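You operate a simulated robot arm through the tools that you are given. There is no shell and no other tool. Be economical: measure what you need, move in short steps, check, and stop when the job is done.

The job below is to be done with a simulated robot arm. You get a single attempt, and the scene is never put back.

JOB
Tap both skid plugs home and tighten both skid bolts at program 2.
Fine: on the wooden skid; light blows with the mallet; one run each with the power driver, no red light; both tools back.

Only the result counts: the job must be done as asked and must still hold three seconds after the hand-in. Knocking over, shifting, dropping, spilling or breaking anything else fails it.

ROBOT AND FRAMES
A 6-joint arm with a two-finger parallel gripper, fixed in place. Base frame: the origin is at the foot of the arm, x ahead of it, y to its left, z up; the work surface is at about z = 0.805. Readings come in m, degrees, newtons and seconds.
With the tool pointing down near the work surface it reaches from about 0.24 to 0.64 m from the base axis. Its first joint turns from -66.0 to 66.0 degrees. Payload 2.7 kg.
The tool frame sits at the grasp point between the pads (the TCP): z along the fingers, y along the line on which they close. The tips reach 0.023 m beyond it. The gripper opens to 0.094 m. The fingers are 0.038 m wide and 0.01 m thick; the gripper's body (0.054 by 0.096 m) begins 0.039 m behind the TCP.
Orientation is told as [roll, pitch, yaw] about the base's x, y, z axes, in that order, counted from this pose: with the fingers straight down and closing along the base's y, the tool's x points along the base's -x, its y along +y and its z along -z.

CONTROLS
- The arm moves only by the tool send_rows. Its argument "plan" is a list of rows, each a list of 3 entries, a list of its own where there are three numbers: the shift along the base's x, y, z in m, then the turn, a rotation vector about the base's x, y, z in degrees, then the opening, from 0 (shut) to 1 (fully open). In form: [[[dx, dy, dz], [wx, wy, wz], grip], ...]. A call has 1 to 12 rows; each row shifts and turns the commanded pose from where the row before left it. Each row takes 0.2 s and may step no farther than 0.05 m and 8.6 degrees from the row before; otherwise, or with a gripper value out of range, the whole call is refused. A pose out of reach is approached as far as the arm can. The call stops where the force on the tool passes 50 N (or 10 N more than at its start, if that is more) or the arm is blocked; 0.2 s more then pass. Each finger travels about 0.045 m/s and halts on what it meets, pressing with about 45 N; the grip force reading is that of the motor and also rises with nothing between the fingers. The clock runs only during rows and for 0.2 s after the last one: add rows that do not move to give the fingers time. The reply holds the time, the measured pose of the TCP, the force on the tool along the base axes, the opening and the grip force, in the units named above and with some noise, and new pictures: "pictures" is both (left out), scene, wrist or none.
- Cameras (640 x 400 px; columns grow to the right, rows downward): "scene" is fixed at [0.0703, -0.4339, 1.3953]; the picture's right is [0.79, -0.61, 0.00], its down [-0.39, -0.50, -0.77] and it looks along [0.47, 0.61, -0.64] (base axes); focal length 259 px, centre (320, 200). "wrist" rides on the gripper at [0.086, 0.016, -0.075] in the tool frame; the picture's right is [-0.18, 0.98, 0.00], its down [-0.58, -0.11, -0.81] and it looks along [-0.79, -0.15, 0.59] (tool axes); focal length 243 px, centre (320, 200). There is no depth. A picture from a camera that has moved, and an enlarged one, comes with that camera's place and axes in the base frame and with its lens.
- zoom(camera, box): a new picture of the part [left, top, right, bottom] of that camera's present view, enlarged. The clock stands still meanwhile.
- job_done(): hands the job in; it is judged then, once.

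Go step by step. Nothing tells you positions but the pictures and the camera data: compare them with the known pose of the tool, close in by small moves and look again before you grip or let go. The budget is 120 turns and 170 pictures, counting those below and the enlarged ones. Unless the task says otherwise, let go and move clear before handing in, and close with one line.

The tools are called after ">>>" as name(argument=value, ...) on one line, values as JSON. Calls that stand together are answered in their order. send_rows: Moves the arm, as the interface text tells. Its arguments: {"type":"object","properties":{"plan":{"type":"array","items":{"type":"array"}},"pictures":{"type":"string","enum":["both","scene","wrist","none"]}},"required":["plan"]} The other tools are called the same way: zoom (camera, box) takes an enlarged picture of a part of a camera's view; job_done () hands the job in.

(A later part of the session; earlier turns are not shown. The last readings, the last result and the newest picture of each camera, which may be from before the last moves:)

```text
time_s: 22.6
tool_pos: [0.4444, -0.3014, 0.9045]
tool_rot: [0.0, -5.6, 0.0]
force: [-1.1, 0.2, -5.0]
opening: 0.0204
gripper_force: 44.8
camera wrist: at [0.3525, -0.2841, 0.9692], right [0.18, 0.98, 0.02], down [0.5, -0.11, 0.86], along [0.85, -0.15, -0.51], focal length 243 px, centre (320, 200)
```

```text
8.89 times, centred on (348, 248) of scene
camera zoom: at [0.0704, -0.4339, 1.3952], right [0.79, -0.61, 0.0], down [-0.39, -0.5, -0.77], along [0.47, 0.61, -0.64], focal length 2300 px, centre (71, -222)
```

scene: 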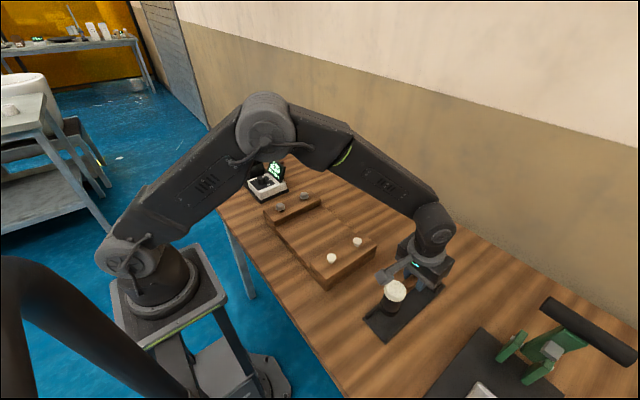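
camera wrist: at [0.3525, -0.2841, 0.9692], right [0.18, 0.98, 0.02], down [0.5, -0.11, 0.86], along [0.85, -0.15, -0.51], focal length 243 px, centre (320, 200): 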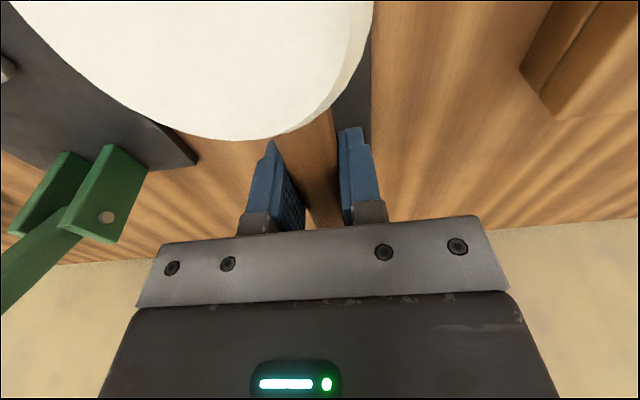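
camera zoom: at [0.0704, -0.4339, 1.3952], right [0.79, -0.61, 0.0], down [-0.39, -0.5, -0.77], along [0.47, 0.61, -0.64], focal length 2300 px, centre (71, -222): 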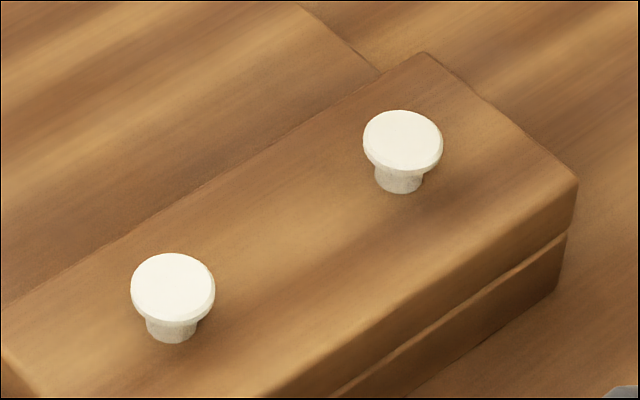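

The mallet now looks level and above its rack. Lower it gently.

>>> send_rows(plan=[[[0, 0.0015, -0.02], [0, 0, 0], 0.05], [[0, 0, -0.02], [0, 0, 0], 0.05], [[0, 0, -0.01], [0, 0, 0], 0.05], [[0, 0, -0.004], [0, 0, 0], 0.05], [[0, 0, 0], [0, 0, 0], 0.05]])

>>> zoom(camera="scene", box=[350, 240, 450, 340])

```text
time_s: 23.8
tool_pos: [0.4467, -0.297, 0.8491]
tool_rot: [-0.1, -5.6, -0.1]
force: [0.4, 0.1, -4.4]
opening: 0.0206
gripper_force: 45.3
camera wrist: at [0.3535, -0.2817, 0.9144], right [0.18, 0.98, 0.02], down [0.5, -0.11, 0.86], along [0.85, -0.15, -0.51], focal length 243 px, centre (320, 200)
```

scene: 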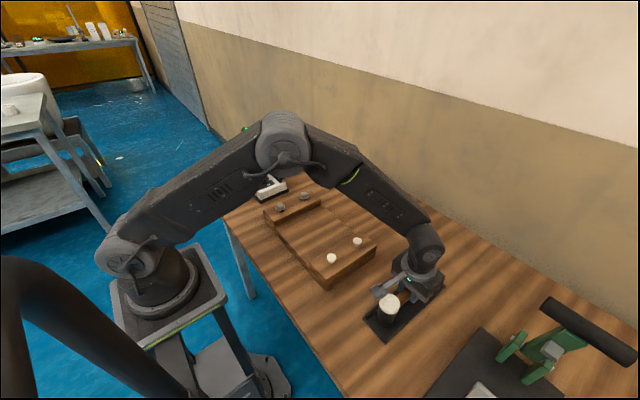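
wrist: 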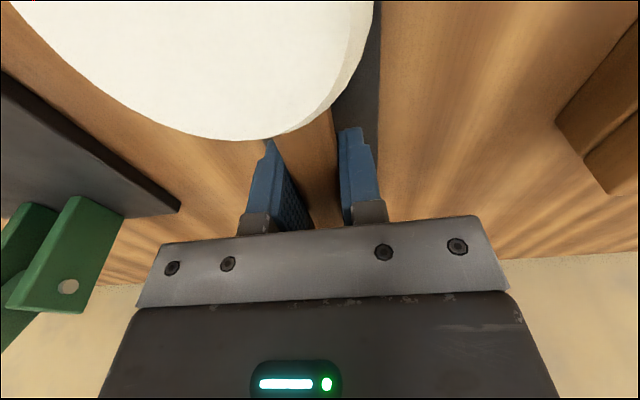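

```text
4.00 times, centred on (400, 290) of scene
camera zoom: at [0.0704, -0.4339, 1.3952], right [0.79, -0.61, 0.0], down [-0.39, -0.5, -0.77], along [0.47, 0.61, -0.64], focal length 1035 px, centre (0, -160)
```

zoom: 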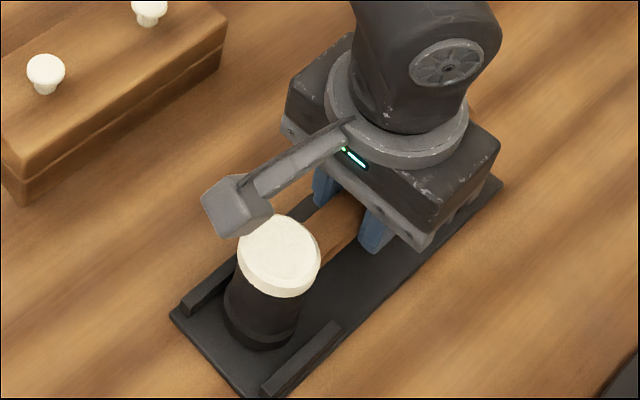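

Still carrying its weight; ease it down a little further.

>>> send_rows(plan=[[[-0.001, -0.0015, -0.002], [0, 0, 0], 0.05], [[0, 0, -0.002], [0, 0, 0], 0.05], [[0, 0, 0], [0, 0, 0], 0.05]], pictures="none")

```text
time_s: 24.6
tool_pos: [0.4453, -0.2994, 0.8472]
tool_rot: [-0.2, -5.6, -0.1]
force: [-6.4, 10.5, 28.0]
opening: 0.0209
gripper_force: 44.4
```

It is seated. Open the fingers.

>>> send_rows(plan=[[[0, 0, 0.001], [0, 0, 0], 0.2], [[0, 0, 0], [0, 0, 0], 0.3], [[0, 0, 0], [0, 0, 0], 0.5], [[0, 0, 0], [0, 0, 0], 0.75], [[0, 0, 0], [0, 0, 0], 0.75]])

>>> zoom(camera="scene", box=[350, 240, 450, 340])

```text
time_s: 25.8
tool_pos: [0.4445, -0.2997, 0.8473]
tool_rot: [-0.1, -5.6, -0.1]
force: [-0.3, 0.7, 0.4]
opening: 0.0704
gripper_force: 0.0
camera wrist: at [0.352, -0.2835, 0.9118], right [0.18, 0.98, 0.02], down [0.5, -0.11, 0.86], along [0.85, -0.15, -0.51], focal length 243 px, centre (320, 200)
```

scene: 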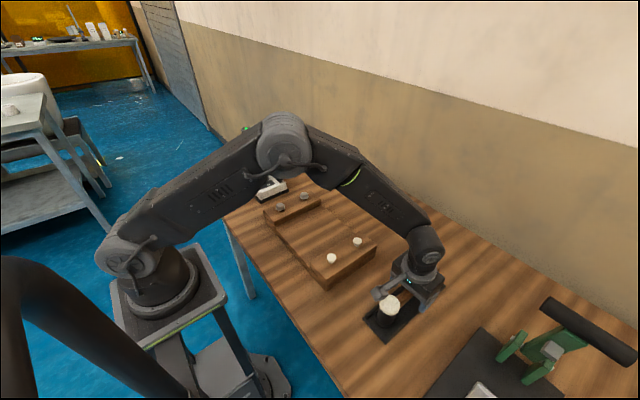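
wrist: 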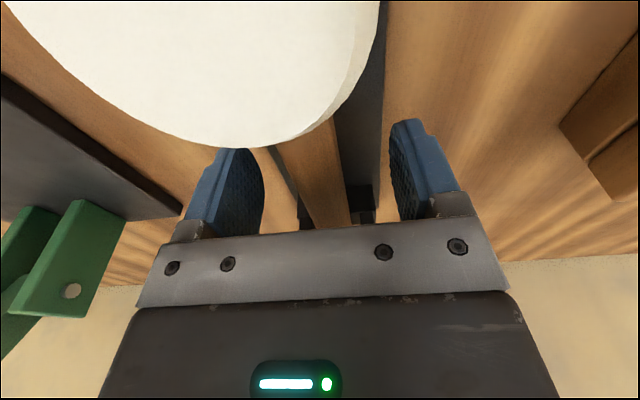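

```text
4.00 times, centred on (400, 290) of scene
camera zoom: at [0.0703, -0.4339, 1.3953], right [0.79, -0.61, 0.0], down [-0.39, -0.5, -0.77], along [0.47, 0.61, -0.64], focal length 1035 px, centre (0, -160)
```

zoom: 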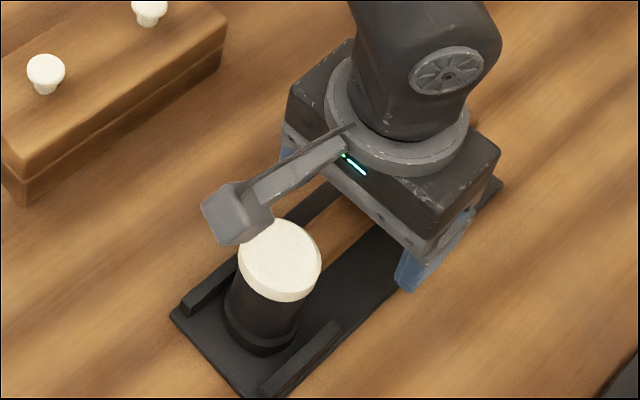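

Mallet is back flat in the rack. Now rise, level the tool, and regrip closer to the head at x≈0.406.

>>> send_rows(plan=[[[0, 0, 0.03], [0, 0, 0], 0.75], [[0, 0, 0.03], [0, 2.8, 0], 0.75], [[-0.0185, 0, 0], [0, 2.8, 0], 0.75], [[-0.0185, 0, 0], [0, 0, 0], 0.75], [[0, 0, 0], [0, 0, 0], 0.75]])

>>> zoom(camera="scene", box=[350, 240, 450, 340])

```text
time_s: 27.0
tool_pos: [0.4055, -0.3004, 0.906]
tool_rot: [-0.2, 0.0, -0.1]
force: [-0.7, -0.3, 0.7]
opening: 0.0705
gripper_force: 0.0
camera wrist: at [0.3212, -0.285, 0.981], right [0.18, 0.98, 0.0], down [0.58, -0.11, 0.81], along [0.79, -0.15, -0.59], focal length 243 px, centre (320, 200)
```

scene: 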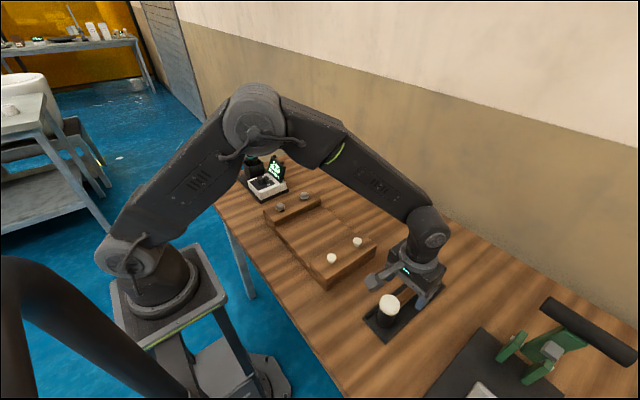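
wrist: 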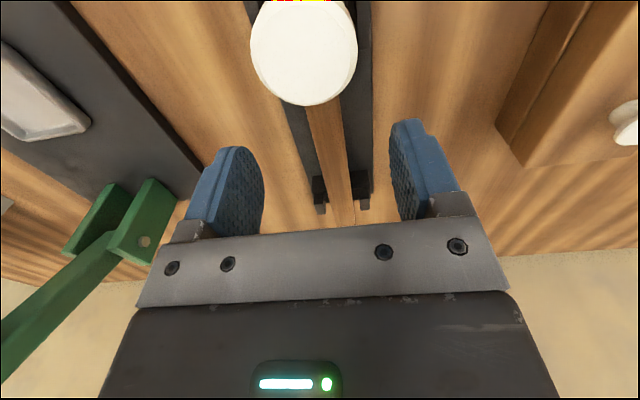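

```text
4.00 times, centred on (400, 290) of scene
camera zoom: at [0.0703, -0.4339, 1.3953], right [0.79, -0.61, 0.0], down [-0.39, -0.5, -0.77], along [0.47, 0.61, -0.64], focal length 1035 px, centre (0, -160)
```

zoom: 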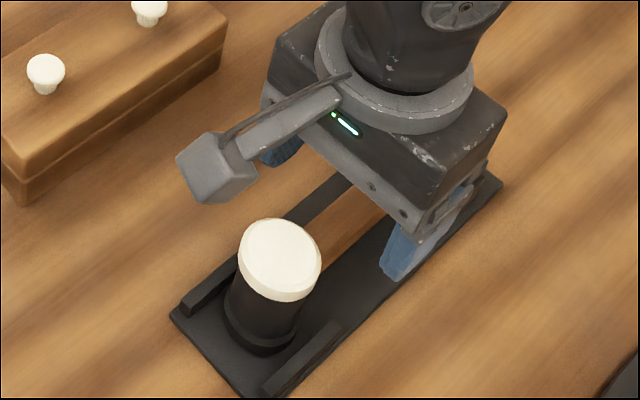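

The head's edge is at x≈0.385, so I'll shift to x≈0.412 for clearance, then descend and grip.

>>> send_rows(plan=[[[0.006, 0.002, -0.02], [0, 0, 0], 0.75], [[0, 0, -0.02], [0, 0, 0], 0.75], [[0, 0, -0.015], [0, 0, 0], 0.75], [[0, 0, -0.004], [0, 0, 0], 0.75], [[0, 0, 0], [0, 0, 0], 0.75]])

>>> zoom(camera="scene", box=[350, 240, 450, 340])

```text
time_s: 28.2
tool_pos: [0.4131, -0.2983, 0.8481]
tool_rot: [-0.1, 0.0, -0.1]
force: [0.0, 0.2, 0.5]
opening: 0.0706
gripper_force: 0.0
camera wrist: at [0.3282, -0.2816, 0.9214], right [0.18, 0.98, 0.0], down [0.58, -0.11, 0.81], along [0.79, -0.15, -0.59], focal length 243 px, centre (320, 200)
```

scene: 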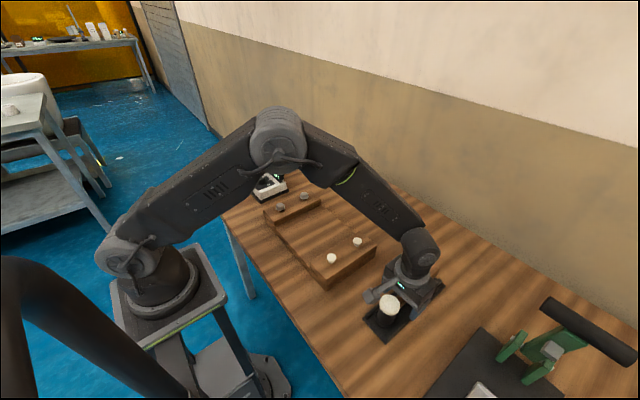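
wrist: 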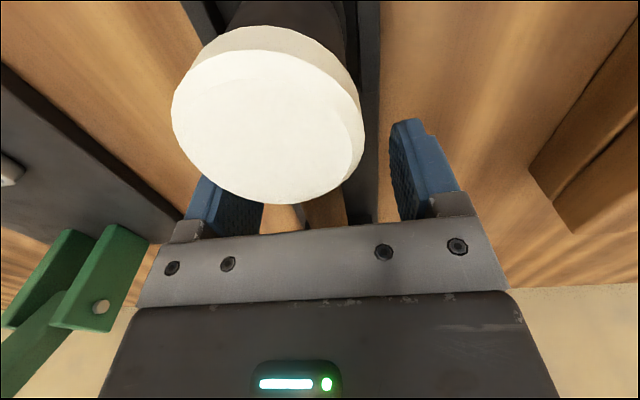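

```text
4.00 times, centred on (400, 290) of scene
camera zoom: at [0.0703, -0.4339, 1.3953], right [0.79, -0.61, 0.0], down [-0.39, -0.5, -0.77], along [0.47, 0.61, -0.64], focal length 1035 px, centre (0, -160)
```

zoom: 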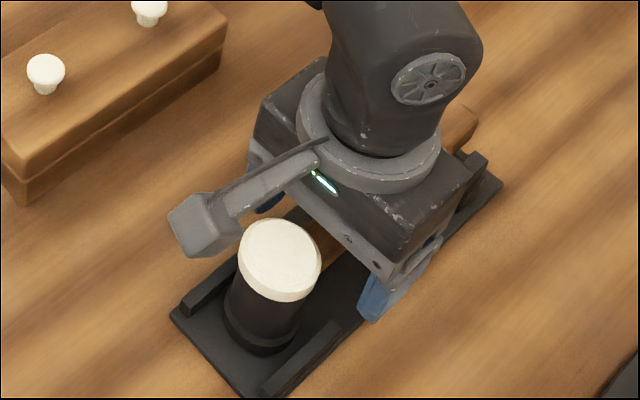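

Everything clears. Close on the handle and lift.

>>> send_rows(plan=[[[0, 0, 0], [0, 0, 0], 0.05], [[0, 0, 0], [0, 0, 0], 0.0], [[0, 0, 0], [0, 0, 0], 0.0], [[0, 0, 0], [0, 0, 0], 0.0], [[0, 0, 0.01], [0, 0, 0], 0.0], [[0, 0, 0.03], [0, 0, 0], 0.0], [[0, 0, 0.04], [0, 0, 0], 0.0], [[0, 0, 0.04], [0, 0, 0], 0.0], [[0, 0, 0], [0, 0, 0], 0.0]])

```text
time_s: 30.2
tool_pos: [0.4116, -0.2976, 0.9679]
tool_rot: [-0.1, 0.1, -0.1]
force: [-0.9, 0.0, -4.0]
opening: 0.0209
gripper_force: 44.2
camera wrist: at [0.3266, -0.2815, 1.0425], right [0.18, 0.98, 0.0], down [0.58, -0.11, 0.81], along [0.79, -0.15, -0.59], focal length 243 px, centre (320, 200)
```

scene: 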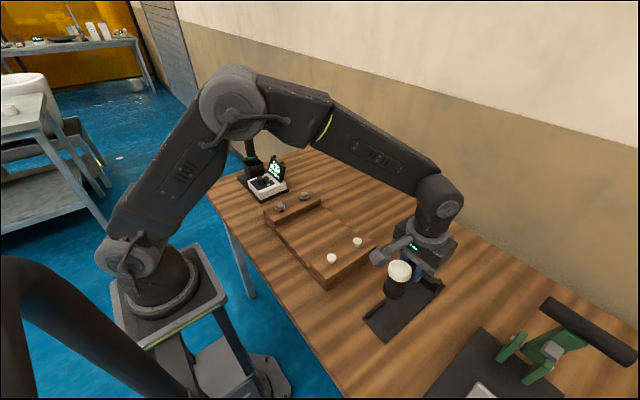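
wrist: 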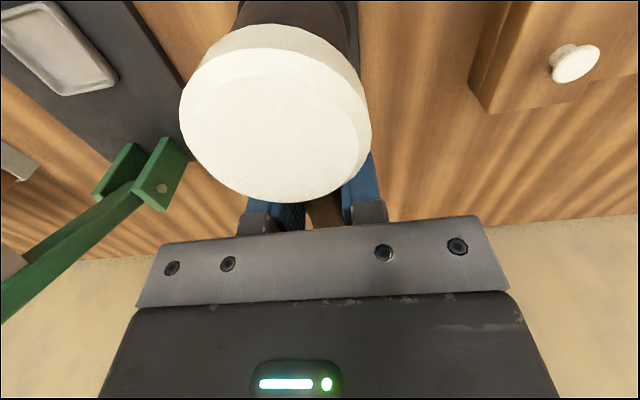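

Now carry the head over the far plug: target TCP (0.487, -0.1235).

>>> send_rows(plan=[[[0.0187, 0.0436, 0], [0, 0, 0], 0], [[0.0187, 0.0436, 0], [0, 0, 0], 0], [[0.0187, 0.0436, 0], [0, 0, 0], 0], [[0.0187, 0.0436, 0], [0, 0, 0], 0], [[0, 0, -0.03], [0, 0, 0], 0], [[0, 0, 0], [0, 0, 0], 0]], pictures="wrist")

>>> zoom(camera="scene", box=[320, 205, 400, 265])

```text
time_s: 31.6
tool_pos: [0.4863, -0.123, 0.9368]
tool_rot: [-0.1, 0.0, -0.1]
force: [0.1, 0.7, -3.9]
opening: 0.0207
gripper_force: 45.1
camera wrist: at [0.4016, -0.1062, 1.0109], right [0.19, 0.98, 0.0], down [0.58, -0.11, 0.81], along [0.79, -0.15, -0.59], focal length 243 px, centre (320, 200)
```

wrist: 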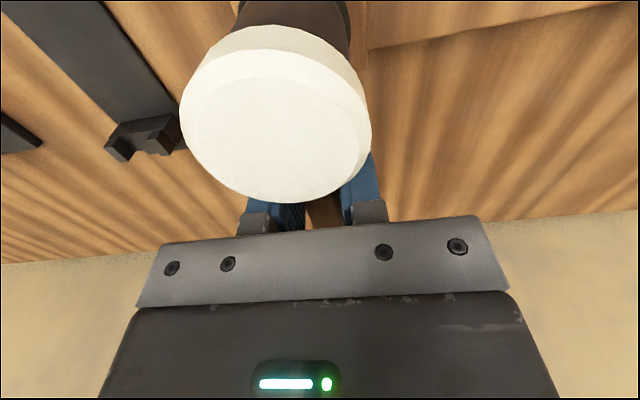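

```text
6.67 times, centred on (360, 235) of scene
camera zoom: at [0.0704, -0.4339, 1.3952], right [0.79, -0.61, 0.0], down [-0.39, -0.5, -0.77], along [0.47, 0.61, -0.64], focal length 1725 px, centre (53, -33)
```

zoom: 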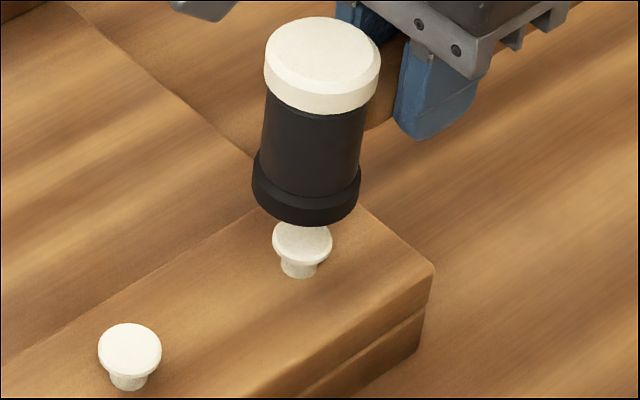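

Head is over the far plug. Strike with a quick down-and-back motion.

>>> send_rows(plan=[[[0, 0, -0.022], [0, 0, 0], 0], [[0, 0, -0.022], [0, 0, 0], 0], [[0, 0, 0.022], [0, 0, 0], 0], [[0, 0, 0.022], [0, 0, 0], 0]], pictures="none")

>>> zoom(camera="scene", box=[320, 205, 400, 265])

```text
time_s: 32.2
tool_pos: [0.4906, -0.1226, 0.9085]
tool_rot: [-0.3, -0.5, 0.0]
force: [-5.8, 2.3, 8.4]
opening: 0.0209
gripper_force: 44.8
stopped in row 3: the force on the tool passed its limit (the readings are from after the stop); the commanded pose is now the measured one
```

```text
6.67 times, centred on (360, 235) of scene
camera zoom: at [0.0701, -0.4338, 1.3953], right [0.79, -0.61, 0.0], down [-0.39, -0.5, -0.77], along [0.47, 0.61, -0.64], focal length 1725 px, centre (53, -33)
```

zoom: 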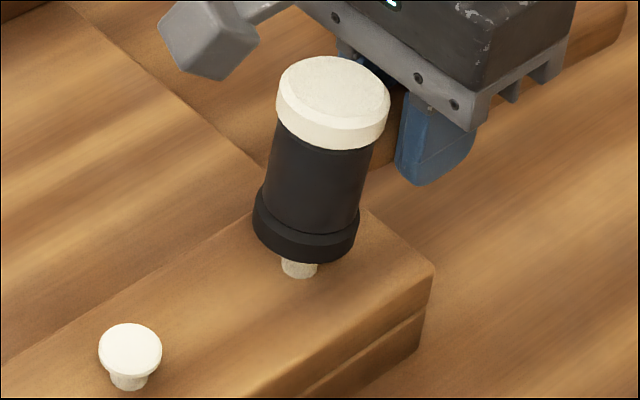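

A 50 N stop; the mallet is tilted slightly toward the gripper body. Raise and inspect the plug.

>>> send_rows(plan=[[[0, 0, 0.025], [0, 0, 0], 0], [[0, 0, 0.02], [0, 0, 0], 0]], pictures="wrist")

>>> zoom(camera="scene", box=[320, 225, 376, 270])

>>> zoom(camera="scene", box=[310, 180, 430, 270])

```text
time_s: 32.8
tool_pos: [0.4901, -0.123, 0.9543]
tool_rot: [-0.4, -0.6, 0.0]
force: [-0.5, 0.6, -4.2]
opening: 0.0208
gripper_force: 45.1
camera wrist: at [0.4053, -0.1073, 1.027], right [0.18, 0.98, 0.0], down [0.57, -0.1, 0.81], along [0.8, -0.15, -0.58], focal length 243 px, centre (320, 200)
```

wrist: 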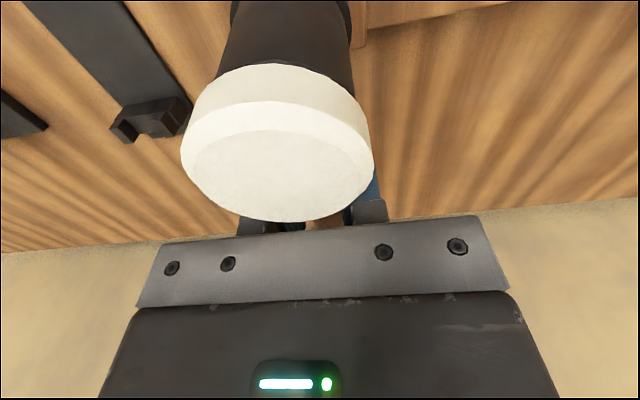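

```text
8.89 times, centred on (348, 248) of scene
camera zoom: at [0.0704, -0.4339, 1.3952], right [0.79, -0.61, 0.0], down [-0.39, -0.5, -0.77], along [0.47, 0.61, -0.64], focal length 2300 px, centre (71, -222)
```

zoom: 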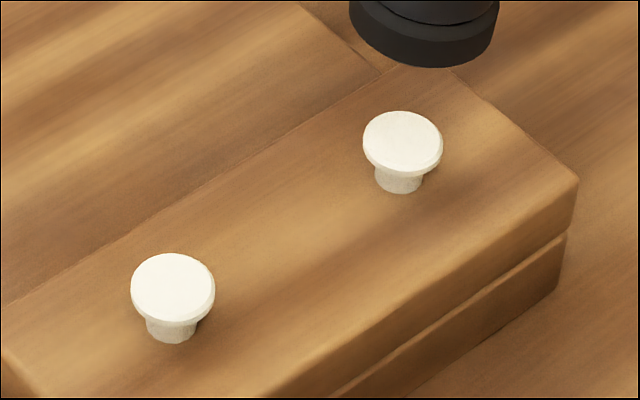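

```text
4.44 times, centred on (370, 225) of scene
camera zoom: at [0.0704, -0.4339, 1.3952], right [0.79, -0.61, 0.0], down [-0.39, -0.5, -0.77], along [0.47, 0.61, -0.64], focal length 1150 px, centre (98, 89)
```

zoom: 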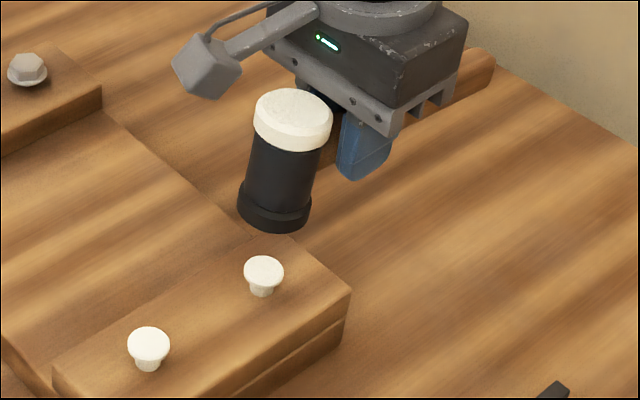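

No visible movement, so the plug needs a brisker blow rather than a press. I'll level the head again by pitching the tool, back up and strike faster with a shallow follow-through.

>>> send_rows(plan=[[[-0.003, 0, 0.015], [0, -4.2, 0], 0], [[0, -0.0005, 0.016], [0, 0, 0], 0], [[0, 0, 0], [0, 0, 0], 0], [[0, 0, -0.04], [0, 0, 0], 0], [[0, 0, -0.043], [0, 0, 0], 0], [[0, 0, 0.045], [0, 0, 0], 0], [[0, 0, 0.0], [0, 0, 0], 0]], pictures="none")

>>> zoom(camera="scene", box=[310, 190, 410, 265])

```text
time_s: 34.4
tool_pos: [0.487, -0.124, 0.9455]
tool_rot: [-0.4, -4.7, 0.0]
force: [-0.5, -0.5, -5.0]
opening: 0.021
gripper_force: 44.7
```

```text
5.33 times, centred on (360, 228) of scene
camera zoom: at [0.0704, -0.4339, 1.3952], right [0.79, -0.61, 0.0], down [-0.39, -0.5, -0.77], along [0.47, 0.61, -0.64], focal length 1380 px, centre (107, 53)
```

zoom: 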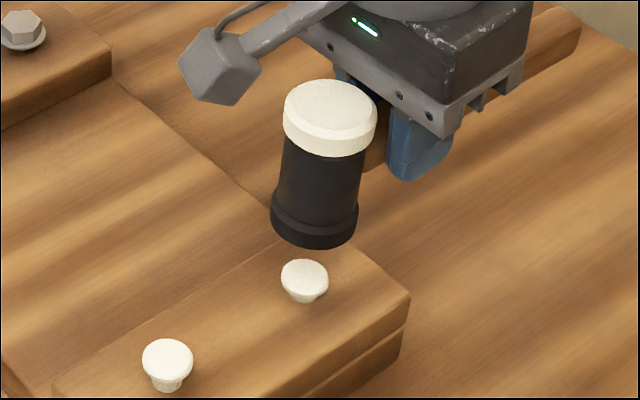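

That blow worked: the far plug sank noticeably. I'll zoom to see how far.

>>> zoom(camera="scene", box=[320, 225, 376, 270])

>>> zoom(camera="wrist", box=[0, 0, 640, 400])

```text
8.89 times, centred on (348, 248) of scene
camera zoom: at [0.0704, -0.4339, 1.3952], right [0.79, -0.61, 0.0], down [-0.39, -0.5, -0.77], along [0.47, 0.61, -0.64], focal length 2300 px, centre (71, -222)
```

zoom: 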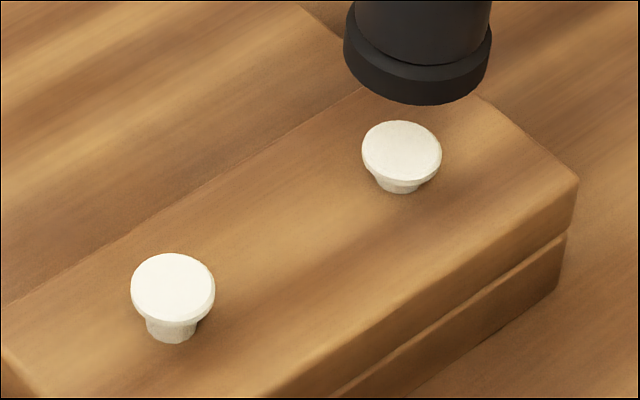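

```text
1.00 times, centred on (320, 200) of wrist
camera zoom: at [0.3957, -0.1085, 1.0118], right [0.18, 0.98, 0.01], down [0.51, -0.1, 0.85], along [0.84, -0.15, -0.52], focal length 243 px, centre (320, 200)
```

zoom: 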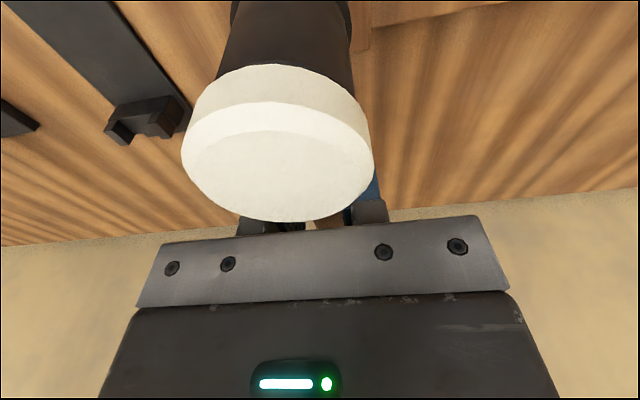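

It moved about 4–5 mm with no slip in the grip. I'll repeat the same blow slightly deeper.

>>> send_rows(plan=[[[0, 0, 0.039], [0, 0, 0], 0], [[0, 0, 0], [0, 0, 0], 0], [[0, 0, -0.042], [0, 0, 0], 0], [[0, 0, -0.044], [0, 0, 0], 0], [[0, 0, 0.045], [0, 0, 0], 0], [[0, 0, 0.0], [0, 0, 0], 0]], pictures="none")

>>> zoom(camera="scene", box=[320, 225, 376, 270])

```text
time_s: 35.8
tool_pos: [0.4881, -0.1227, 0.9445]
tool_rot: [-0.4, -4.8, 0.0]
force: [-0.2, 1.3, -5.3]
opening: 0.0207
gripper_force: 45.0
```

```text
8.89 times, centred on (348, 248) of scene
camera zoom: at [0.0704, -0.4339, 1.3952], right [0.79, -0.61, 0.0], down [-0.39, -0.5, -0.77], along [0.47, 0.61, -0.64], focal length 2300 px, centre (71, -222)
```

zoom: 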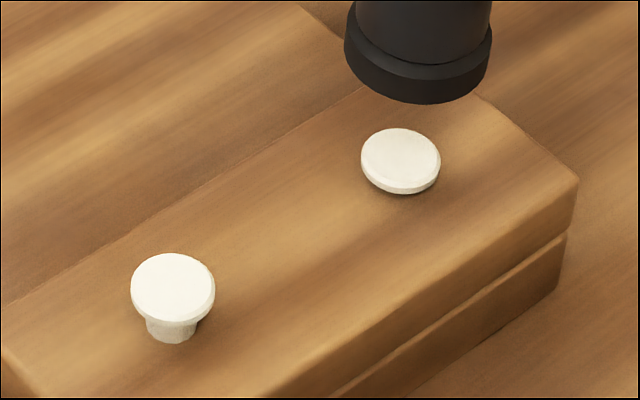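

Another 3 mm, with the rim still slightly proud by my estimate (about 3–4 mm left). One more blow, a bit deeper.

>>> send_rows(plan=[[[0, 0, 0.039], [0, 0, 0], 0], [[0, 0, 0], [0, 0, 0], 0], [[0, 0, -0.045], [0, 0, 0], 0], [[0, 0, -0.045], [0, 0, 0], 0], [[0, 0, 0.045], [0, 0, 0], 0], [[0, 0, 0.0], [0, 0, 0], 0]], pictures="none")

>>> zoom(camera="scene", box=[320, 225, 376, 270])

```text
time_s: 37.2
tool_pos: [0.4856, -0.1241, 0.9377]
tool_rot: [-0.4, -4.8, -0.1]
force: [0.7, -0.2, -4.9]
opening: 0.0208
gripper_force: 45.0
```

```text
8.89 times, centred on (348, 248) of scene
camera zoom: at [0.0704, -0.4339, 1.3952], right [0.79, -0.61, 0.0], down [-0.39, -0.5, -0.77], along [0.47, 0.61, -0.64], focal length 2300 px, centre (71, -222)
```

zoom: 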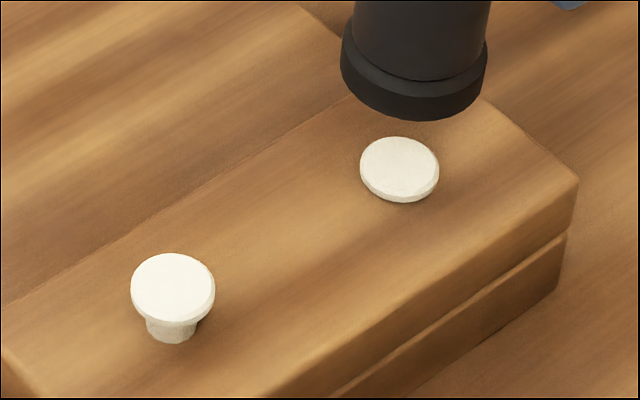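

It now looks flush. Zoom tight to verify.

>>> zoom(camera="scene", box=[346, 232, 366, 248])

```text
16.00 times, centred on (356, 240) of scene
camera zoom: at [0.0704, -0.4339, 1.3952], right [0.79, -0.61, 0.0], down [-0.39, -0.5, -0.77], along [0.47, 0.61, -0.64], focal length 4140 px, centre (-256, -440)
```

zoom: 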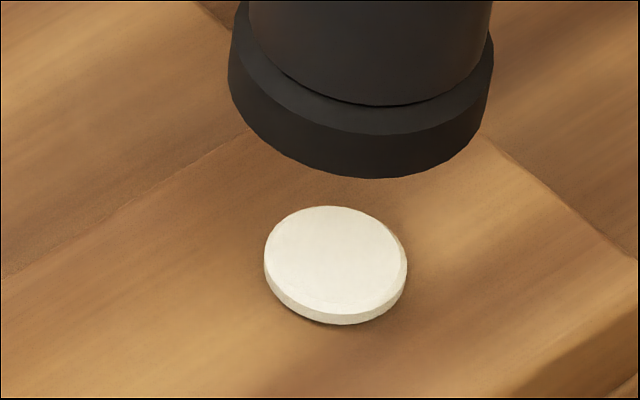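

There may be a sliver of shadow under the rim, so I'll give one more equally light blow and compare.

>>> send_rows(plan=[[[0, 0, 0.042], [0, 0, 0], 0], [[0, 0, 0], [0, 0, 0], 0], [[0, 0, -0.043], [0, 0, 0], 0], [[0, 0, -0.046], [0, 0, 0], 0], [[0, 0, 0.045], [0, 0, 0], 0], [[0, 0, 0.0], [0, 0, 0], 0]], pictures="none")

>>> zoom(camera="scene", box=[346, 232, 366, 248])

```text
time_s: 38.6
tool_pos: [0.4893, -0.1238, 0.9366]
tool_rot: [-0.5, -4.8, 0.0]
force: [-0.8, -0.1, -4.1]
opening: 0.0209
gripper_force: 45.1
```

```text
16.00 times, centred on (356, 240) of scene
camera zoom: at [0.0704, -0.4339, 1.3952], right [0.79, -0.61, 0.0], down [-0.39, -0.5, -0.77], along [0.47, 0.61, -0.64], focal length 4140 px, centre (-256, -440)
```

zoom: 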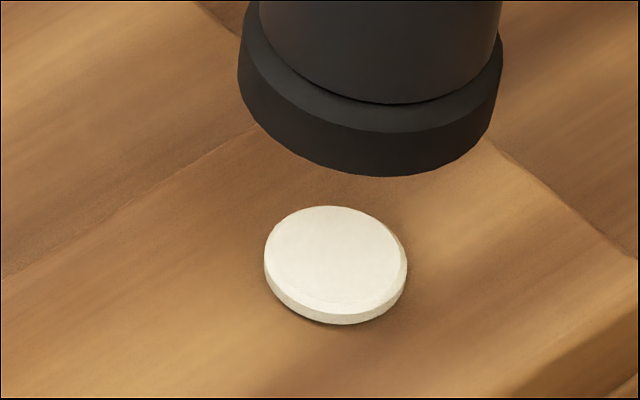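

Unchanged, so the far plug is home. Now move over the near plug (TCP x ≈ 0.397).

>>> send_rows(plan=[[[0, 0, 0.045], [0, 0, 0], 0], [[-0.03, 0, 0], [0, 0, 0], 0], [[-0.03, 0, 0], [0, 0, 0], 0], [[-0.0315, 0, 0], [0, 0, 0], 0], [[0, 0, -0.03], [0, 0, 0], 0], [[0, 0, 0], [0, 0, 0], 0]], pictures="none")

>>> zoom(camera="scene", box=[300, 205, 380, 275])

```text
time_s: 40.0
tool_pos: [0.3962, -0.1233, 0.9503]
tool_rot: [-0.5, -4.8, 0.0]
force: [0.3, -0.1, -5.0]
opening: 0.021
gripper_force: 44.6
```

```text
5.71 times, centred on (340, 240) of scene
camera zoom: at [0.0704, -0.4339, 1.3952], right [0.79, -0.61, 0.0], down [-0.39, -0.5, -0.77], along [0.47, 0.61, -0.64], focal length 1479 px, centre (206, -29)
```

zoom: 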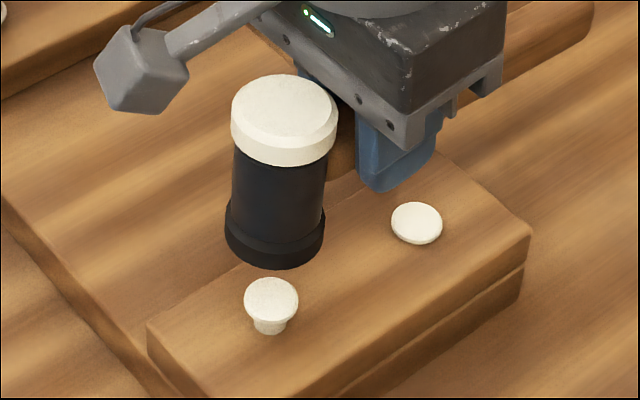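

Aligned over the near plug. First blow there with the same motion.

>>> send_rows(plan=[[[0, 0, 0.034], [0, 0, 0], 0], [[0, 0, 0], [0, 0, 0], 0], [[0, 0, -0.041], [0, 0, 0], 0], [[0, 0, -0.043], [0, 0, 0], 0], [[0, 0, 0.045], [0, 0, 0], 0], [[0, 0, 0.0], [0, 0, 0], 0]], pictures="none")

>>> zoom(camera="scene", box=[320, 225, 376, 270])

```text
time_s: 41.4
tool_pos: [0.397, -0.1265, 0.9487]
tool_rot: [-0.3, -5.0, 0.0]
force: [0.7, 0.0, -5.1]
opening: 0.0207
gripper_force: 45.2
```

```text
8.89 times, centred on (348, 248) of scene
camera zoom: at [0.0704, -0.4339, 1.3952], right [0.79, -0.61, 0.0], down [-0.39, -0.5, -0.77], along [0.47, 0.61, -0.64], focal length 2300 px, centre (71, -222)
```

zoom: 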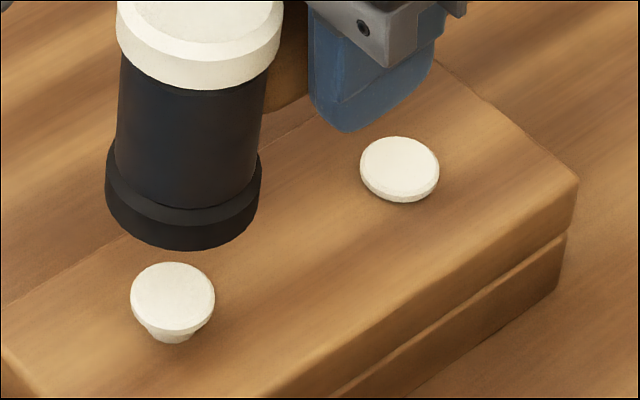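

Down about 3.5 mm. Second blow.

>>> send_rows(plan=[[[0, 0.002, 0.038], [0, 0, 0], 0], [[0, 0, 0], [0, 0, 0], 0], [[0, 0, -0.042], [0, 0, 0], 0], [[0, 0, -0.0445], [0, 0, 0], 0], [[0, 0, 0.045], [0, 0, 0], 0], [[0, 0, 0.0], [0, 0, 0], 0]], pictures="none")

>>> zoom(camera="scene", box=[320, 225, 376, 270])

```text
time_s: 42.8
tool_pos: [0.3968, -0.1219, 0.9415]
tool_rot: [-0.4, -4.9, 0.0]
force: [0.3, 0.3, -5.4]
opening: 0.0208
gripper_force: 45.7
```

```text
8.89 times, centred on (348, 248) of scene
camera zoom: at [0.0704, -0.4339, 1.3952], right [0.79, -0.61, 0.0], down [-0.39, -0.5, -0.77], along [0.47, 0.61, -0.64], focal length 2300 px, centre (71, -222)
```

zoom: 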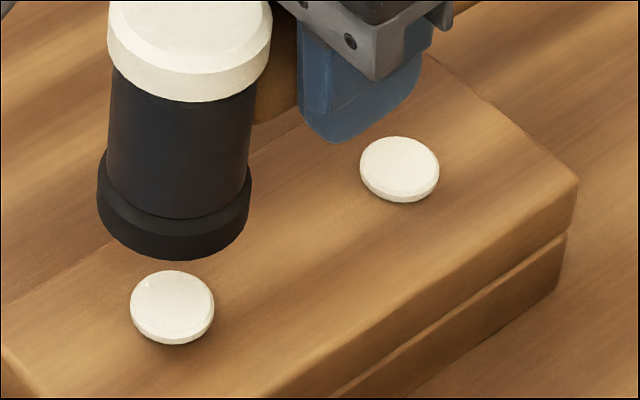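

Third blow, a touch deeper.

>>> send_rows(plan=[[[0.0005, -0.0015, 0.042], [0, 0, 0], 0], [[0, 0, 0], [0, 0, 0], 0], [[0, 0, -0.045], [0, 0, 0], 0], [[0, 0, -0.0455], [0, 0, 0], 0], [[0, 0, 0.045], [0, 0, 0], 0], [[0, 0, 0.0], [0, 0, 0], 0]], pictures="none")

>>> zoom(camera="scene", box=[320, 225, 376, 270])

```text
time_s: 44.2
tool_pos: [0.3981, -0.1214, 0.9392]
tool_rot: [-0.4, -4.8, 0.0]
force: [-0.8, -0.7, -5.5]
opening: 0.0207
gripper_force: 44.8
```

```text
8.89 times, centred on (348, 248) of scene
camera zoom: at [0.0704, -0.4339, 1.3952], right [0.79, -0.61, 0.0], down [-0.39, -0.5, -0.77], along [0.47, 0.61, -0.64], focal length 2300 px, centre (71, -222)
```

zoom: 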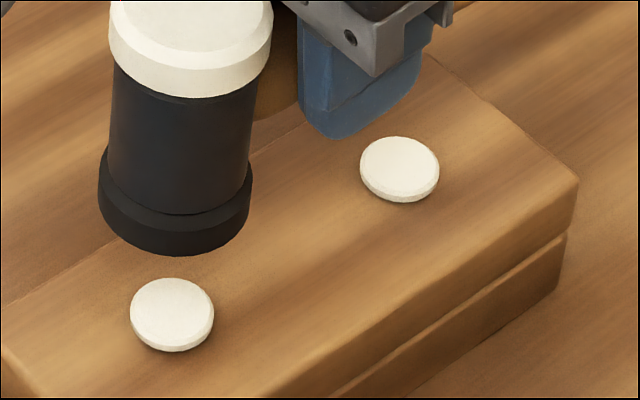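

Nearly flush. One more equal blow to make sure it is home.

>>> send_rows(plan=[[[0, 0, 0.042], [0, 0, 0], 0], [[0, 0, 0], [0, 0, 0], 0], [[0, 0, -0.0445], [0, 0, 0], 0], [[0, 0, -0.046], [0, 0, 0], 0], [[0, 0, 0.045], [0, 0, 0], 0], [[0, 0, 0.0], [0, 0, 0], 0]], pictures="none")

>>> zoom(camera="scene", box=[320, 225, 376, 270])

```text
time_s: 45.6
tool_pos: [0.3968, -0.123, 0.9373]
tool_rot: [-0.4, -4.9, -0.1]
force: [0.4, -0.6, -5.2]
opening: 0.0211
gripper_force: 45.1
```

```text
8.89 times, centred on (348, 248) of scene
camera zoom: at [0.0704, -0.4339, 1.3952], right [0.79, -0.61, 0.0], down [-0.39, -0.5, -0.77], along [0.47, 0.61, -0.64], focal length 2300 px, centre (71, -222)
```

zoom: 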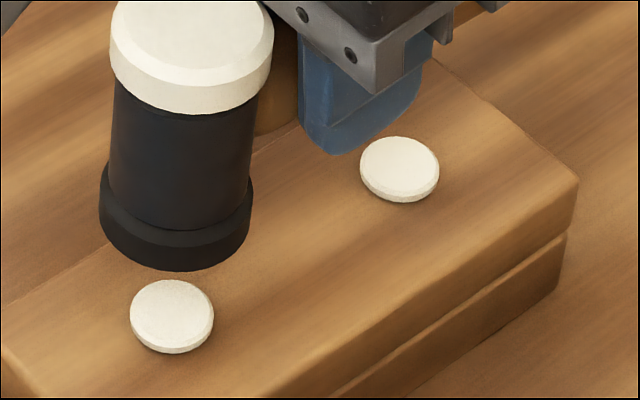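

Both plugs sit flush. Now return the mallet to its rack.

>>> send_rows(plan=[[[0, 0, 0.04], [0, 0, 0], 0], [[0.004, -0.0437, 0], [0, 0, 0], 0], [[0.004, -0.0437, 0], [0, 0, 0], 0], [[0.004, -0.0437, 0], [0, 0, 0], 0], [[0.0035, -0.0437, 0], [0, 0, 0], 0], [[0, 0, -0.035], [0, 0, 0], 0], [[0, 0, -0.035], [0, 0, 0], 0], [[0, 0, 0], [0, 0, 0], 0]], pictures="wrist")

>>> zoom(camera="scene", box=[350, 240, 450, 340])

>>> zoom(camera="scene", box=[320, 225, 376, 270])

```text
time_s: 47.4
tool_pos: [0.4137, -0.2977, 0.9044]
tool_rot: [-0.4, -4.8, 0.1]
force: [0.3, -1.2, -5.5]
opening: 0.0207
gripper_force: 45.0
camera wrist: at [0.322, -0.2834, 0.9703], right [0.18, 0.98, 0.01], down [0.51, -0.1, 0.85], along [0.84, -0.15, -0.52], focal length 243 px, centre (320, 200)
```

wrist: 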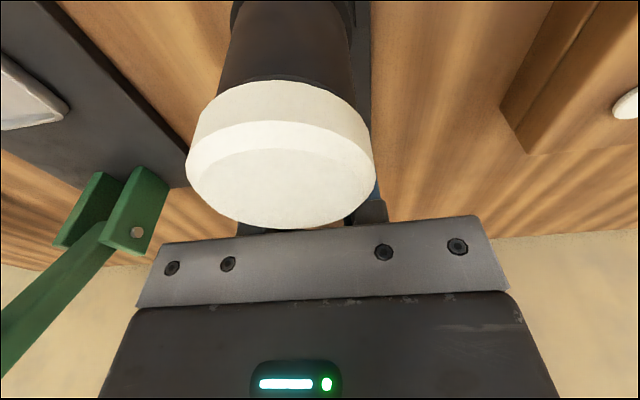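

```text
4.00 times, centred on (400, 290) of scene
camera zoom: at [0.0704, -0.4339, 1.3952], right [0.79, -0.61, 0.0], down [-0.39, -0.5, -0.77], along [0.47, 0.61, -0.64], focal length 1035 px, centre (0, -160)
```

zoom: 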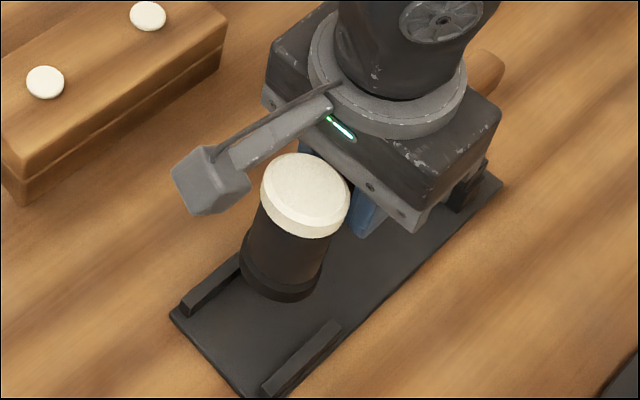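

```text
8.89 times, centred on (348, 248) of scene
camera zoom: at [0.0704, -0.4339, 1.3952], right [0.79, -0.61, 0.0], down [-0.39, -0.5, -0.77], along [0.47, 0.61, -0.64], focal length 2300 px, centre (71, -222)
```

zoom: 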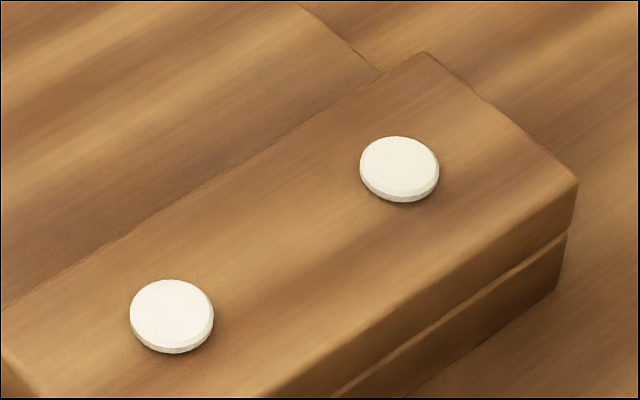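

Both plugs are flush and the mallet is over its rack. Lower it.

>>> send_rows(plan=[[[-0.001, 0, -0.02], [0, -0.8, 0], 0], [[0, 0, -0.02], [0, 0, 0], 0], [[0, 0, -0.01], [0, 0, 0], 0], [[0, 0, -0.004], [0, 0, 0], 0], [[0, 0, 0], [0, 0, 0], 0]], pictures="none")

>>> zoom(camera="scene", box=[350, 240, 450, 340])

```text
time_s: 48.6
tool_pos: [0.4114, -0.2988, 0.8512]
tool_rot: [-0.4, -5.7, -0.1]
force: [-0.4, 1.0, -5.2]
opening: 0.0209
gripper_force: 44.9
```

```text
4.00 times, centred on (400, 290) of scene
camera zoom: at [0.0704, -0.4339, 1.3952], right [0.79, -0.61, 0.0], down [-0.39, -0.5, -0.77], along [0.47, 0.61, -0.64], focal length 1035 px, centre (0, -160)
```

zoom: 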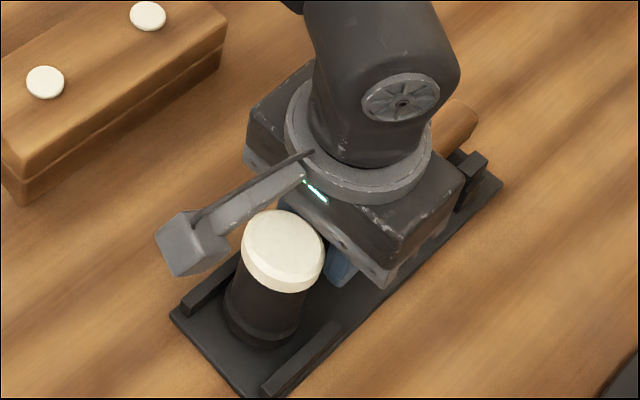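

>>> send_rows(plan=[[[0, 0, -0.002], [0, 0, 0], 0], [[0, 0, -0.002], [0, 0, 0], 0], [[0, 0, 0], [0, 0, 0], 0]], pictures="none")

```text
time_s: 49.4
tool_pos: [0.4132, -0.2996, 0.8491]
tool_rot: [-0.5, -5.9, -0.1]
force: [-7.0, 1.4, 11.1]
opening: 0.021
gripper_force: 45.1
```

It is touching down. Open gently and back off upward.

>>> send_rows(plan=[[[0, 0, -0.0005], [0, 0, 0], 0.2], [[0, 0, 0], [0, 0, 0], 0.24], [[0, 0, 0], [0, 0, 0], 0.4], [[0, 0, 0], [0, 0, 0], 0.75], [[0, 0, 0], [0, 0, 0], 0.75], [[0, 0, 0.03], [0, 0, 0], 0.75], [[0, 0, 0.04], [0, 2.8, 0], 0.75], [[0, 0, 0.04], [0, 2.9, 0], 0.75], [[0, 0.0, 0.04], [0, 0, 0], 0.75]])

>>> zoom(camera="scene", box=[350, 240, 450, 340])

```text
time_s: 51.4
tool_pos: [0.4131, -0.2992, 0.9992]
tool_rot: [-0.4, 0.0, 0.0]
force: [-0.4, 0.0, -1.1]
opening: 0.0705
gripper_force: 0.0
camera wrist: at [0.3271, -0.2835, 1.0724], right [0.18, 0.98, -0.01], down [0.58, -0.1, 0.81], along [0.79, -0.15, -0.59], focal length 243 px, centre (320, 200)
```

scene: 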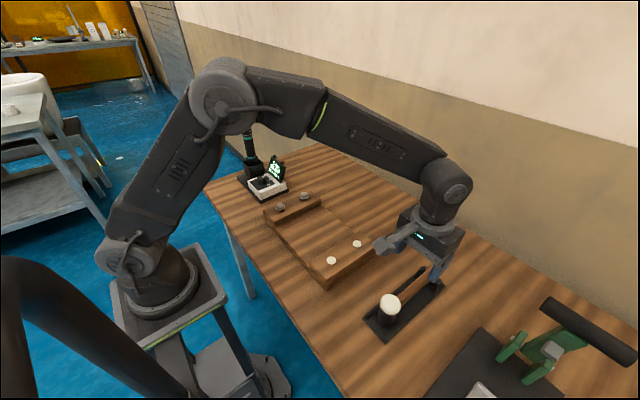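
wrist: 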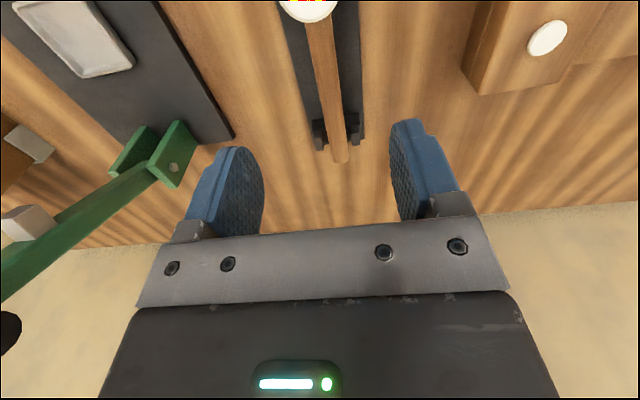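

```text
4.00 times, centred on (400, 290) of scene
camera zoom: at [0.0703, -0.4339, 1.3953], right [0.79, -0.61, 0.0], down [-0.39, -0.5, -0.77], along [0.47, 0.61, -0.64], focal length 1035 px, centre (0, -160)
```

zoom: 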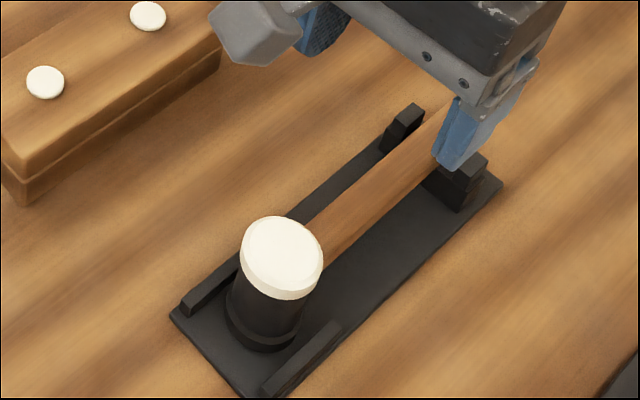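

The mallet is back in its rack. Next is the driver: travel up and over.

>>> send_rows(plan=[[[0, 0, 0.048], [0, 0, 0], 0.8], [[0, 0.02, 0.045], [0, 0, 0], 0.9], [[-0.005, 0.048, 0.01], [0, 0, 0], 1], [[-0.005, 0.048, 0.01], [0, 0, 0], 1], [[-0.005, 0.048, 0], [0, 0, 0], 1], [[-0.005, 0.048, 0], [0, 0, 0], 1], [[-0.005, 0.048, 0], [0, 0, 0], 1], [[-0.005, 0.048, 0], [0, 0, 0], 1], [[-0.005, 0.048, 0], [0, 0, 0], 1], [[-0.005, 0.048, 0], [0, 0, 0], 1], [[-0.005, 0.048, 0], [0, 0, 0], 1], [[-0.005, 0.048, 0], [0, 0, 0], 1]], pictures="none")

>>> send_rows(plan=[[[-0.005, 0.048, 0], [0, 0, 0], 1], [[0, 0.048, 0], [0, 0, 0], 1], [[0, 0, 0], [0, 0, 0], 1]])

>>> zoom(camera="wrist", box=[300, 0, 560, 160])

>>> zoom(camera="scene", box=[210, 110, 306, 210])

```text
time_s: 54.0
tool_pos: [0.3634, 0.2007, 1.1124]
tool_rot: [-0.4, 0.0, -0.1]
force: [-0.1, 0.0, -0.3]
opening: 0.094
gripper_force: 0.0
```

```text
time_s: 54.8
tool_pos: [0.3562, 0.2987, 1.1107]
tool_rot: [-0.4, 0.0, 0.0]
force: [-0.2, 0.4, 1.3]
opening: 0.0941
gripper_force: 0.1
camera wrist: at [0.2716, 0.3146, 1.1846], right [0.18, 0.98, -0.01], down [0.58, -0.1, 0.81], along [0.79, -0.15, -0.59], focal length 243 px, centre (320, 200)
```

scene: 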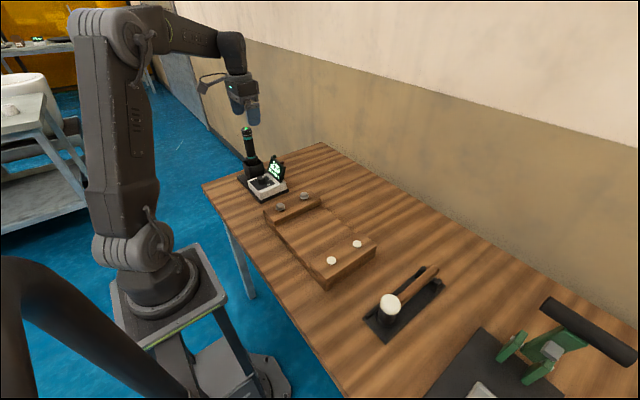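
wrist: 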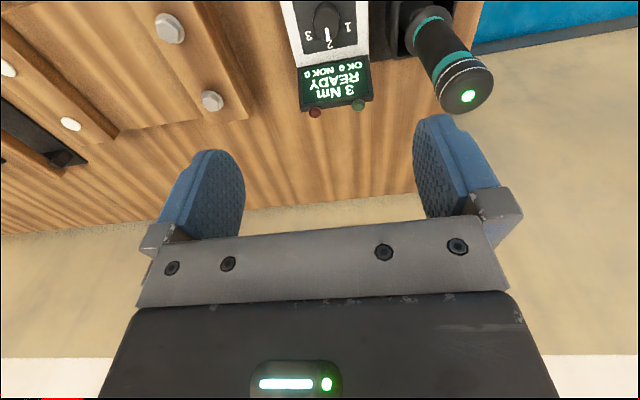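

```text
2.46 times, centred on (430, 80) of wrist
camera zoom: at [0.2716, 0.3146, 1.1846], right [0.18, 0.98, -0.01], down [0.58, -0.1, 0.81], along [0.79, -0.15, -0.59], focal length 597 px, centre (49, 495)
```

zoom: 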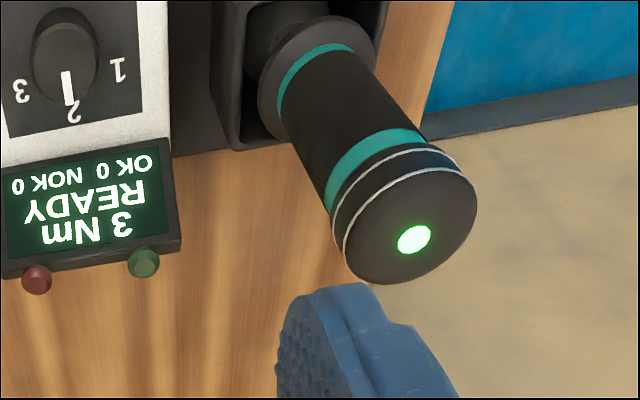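

```text
4.00 times, centred on (258, 160) of scene
camera zoom: at [0.0703, -0.4339, 1.3953], right [0.79, -0.61, 0.0], down [-0.39, -0.5, -0.77], along [0.47, 0.61, -0.64], focal length 1035 px, centre (568, 360)
```

zoom: 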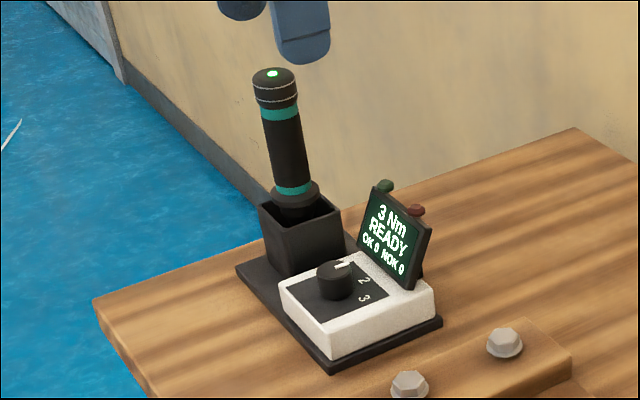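

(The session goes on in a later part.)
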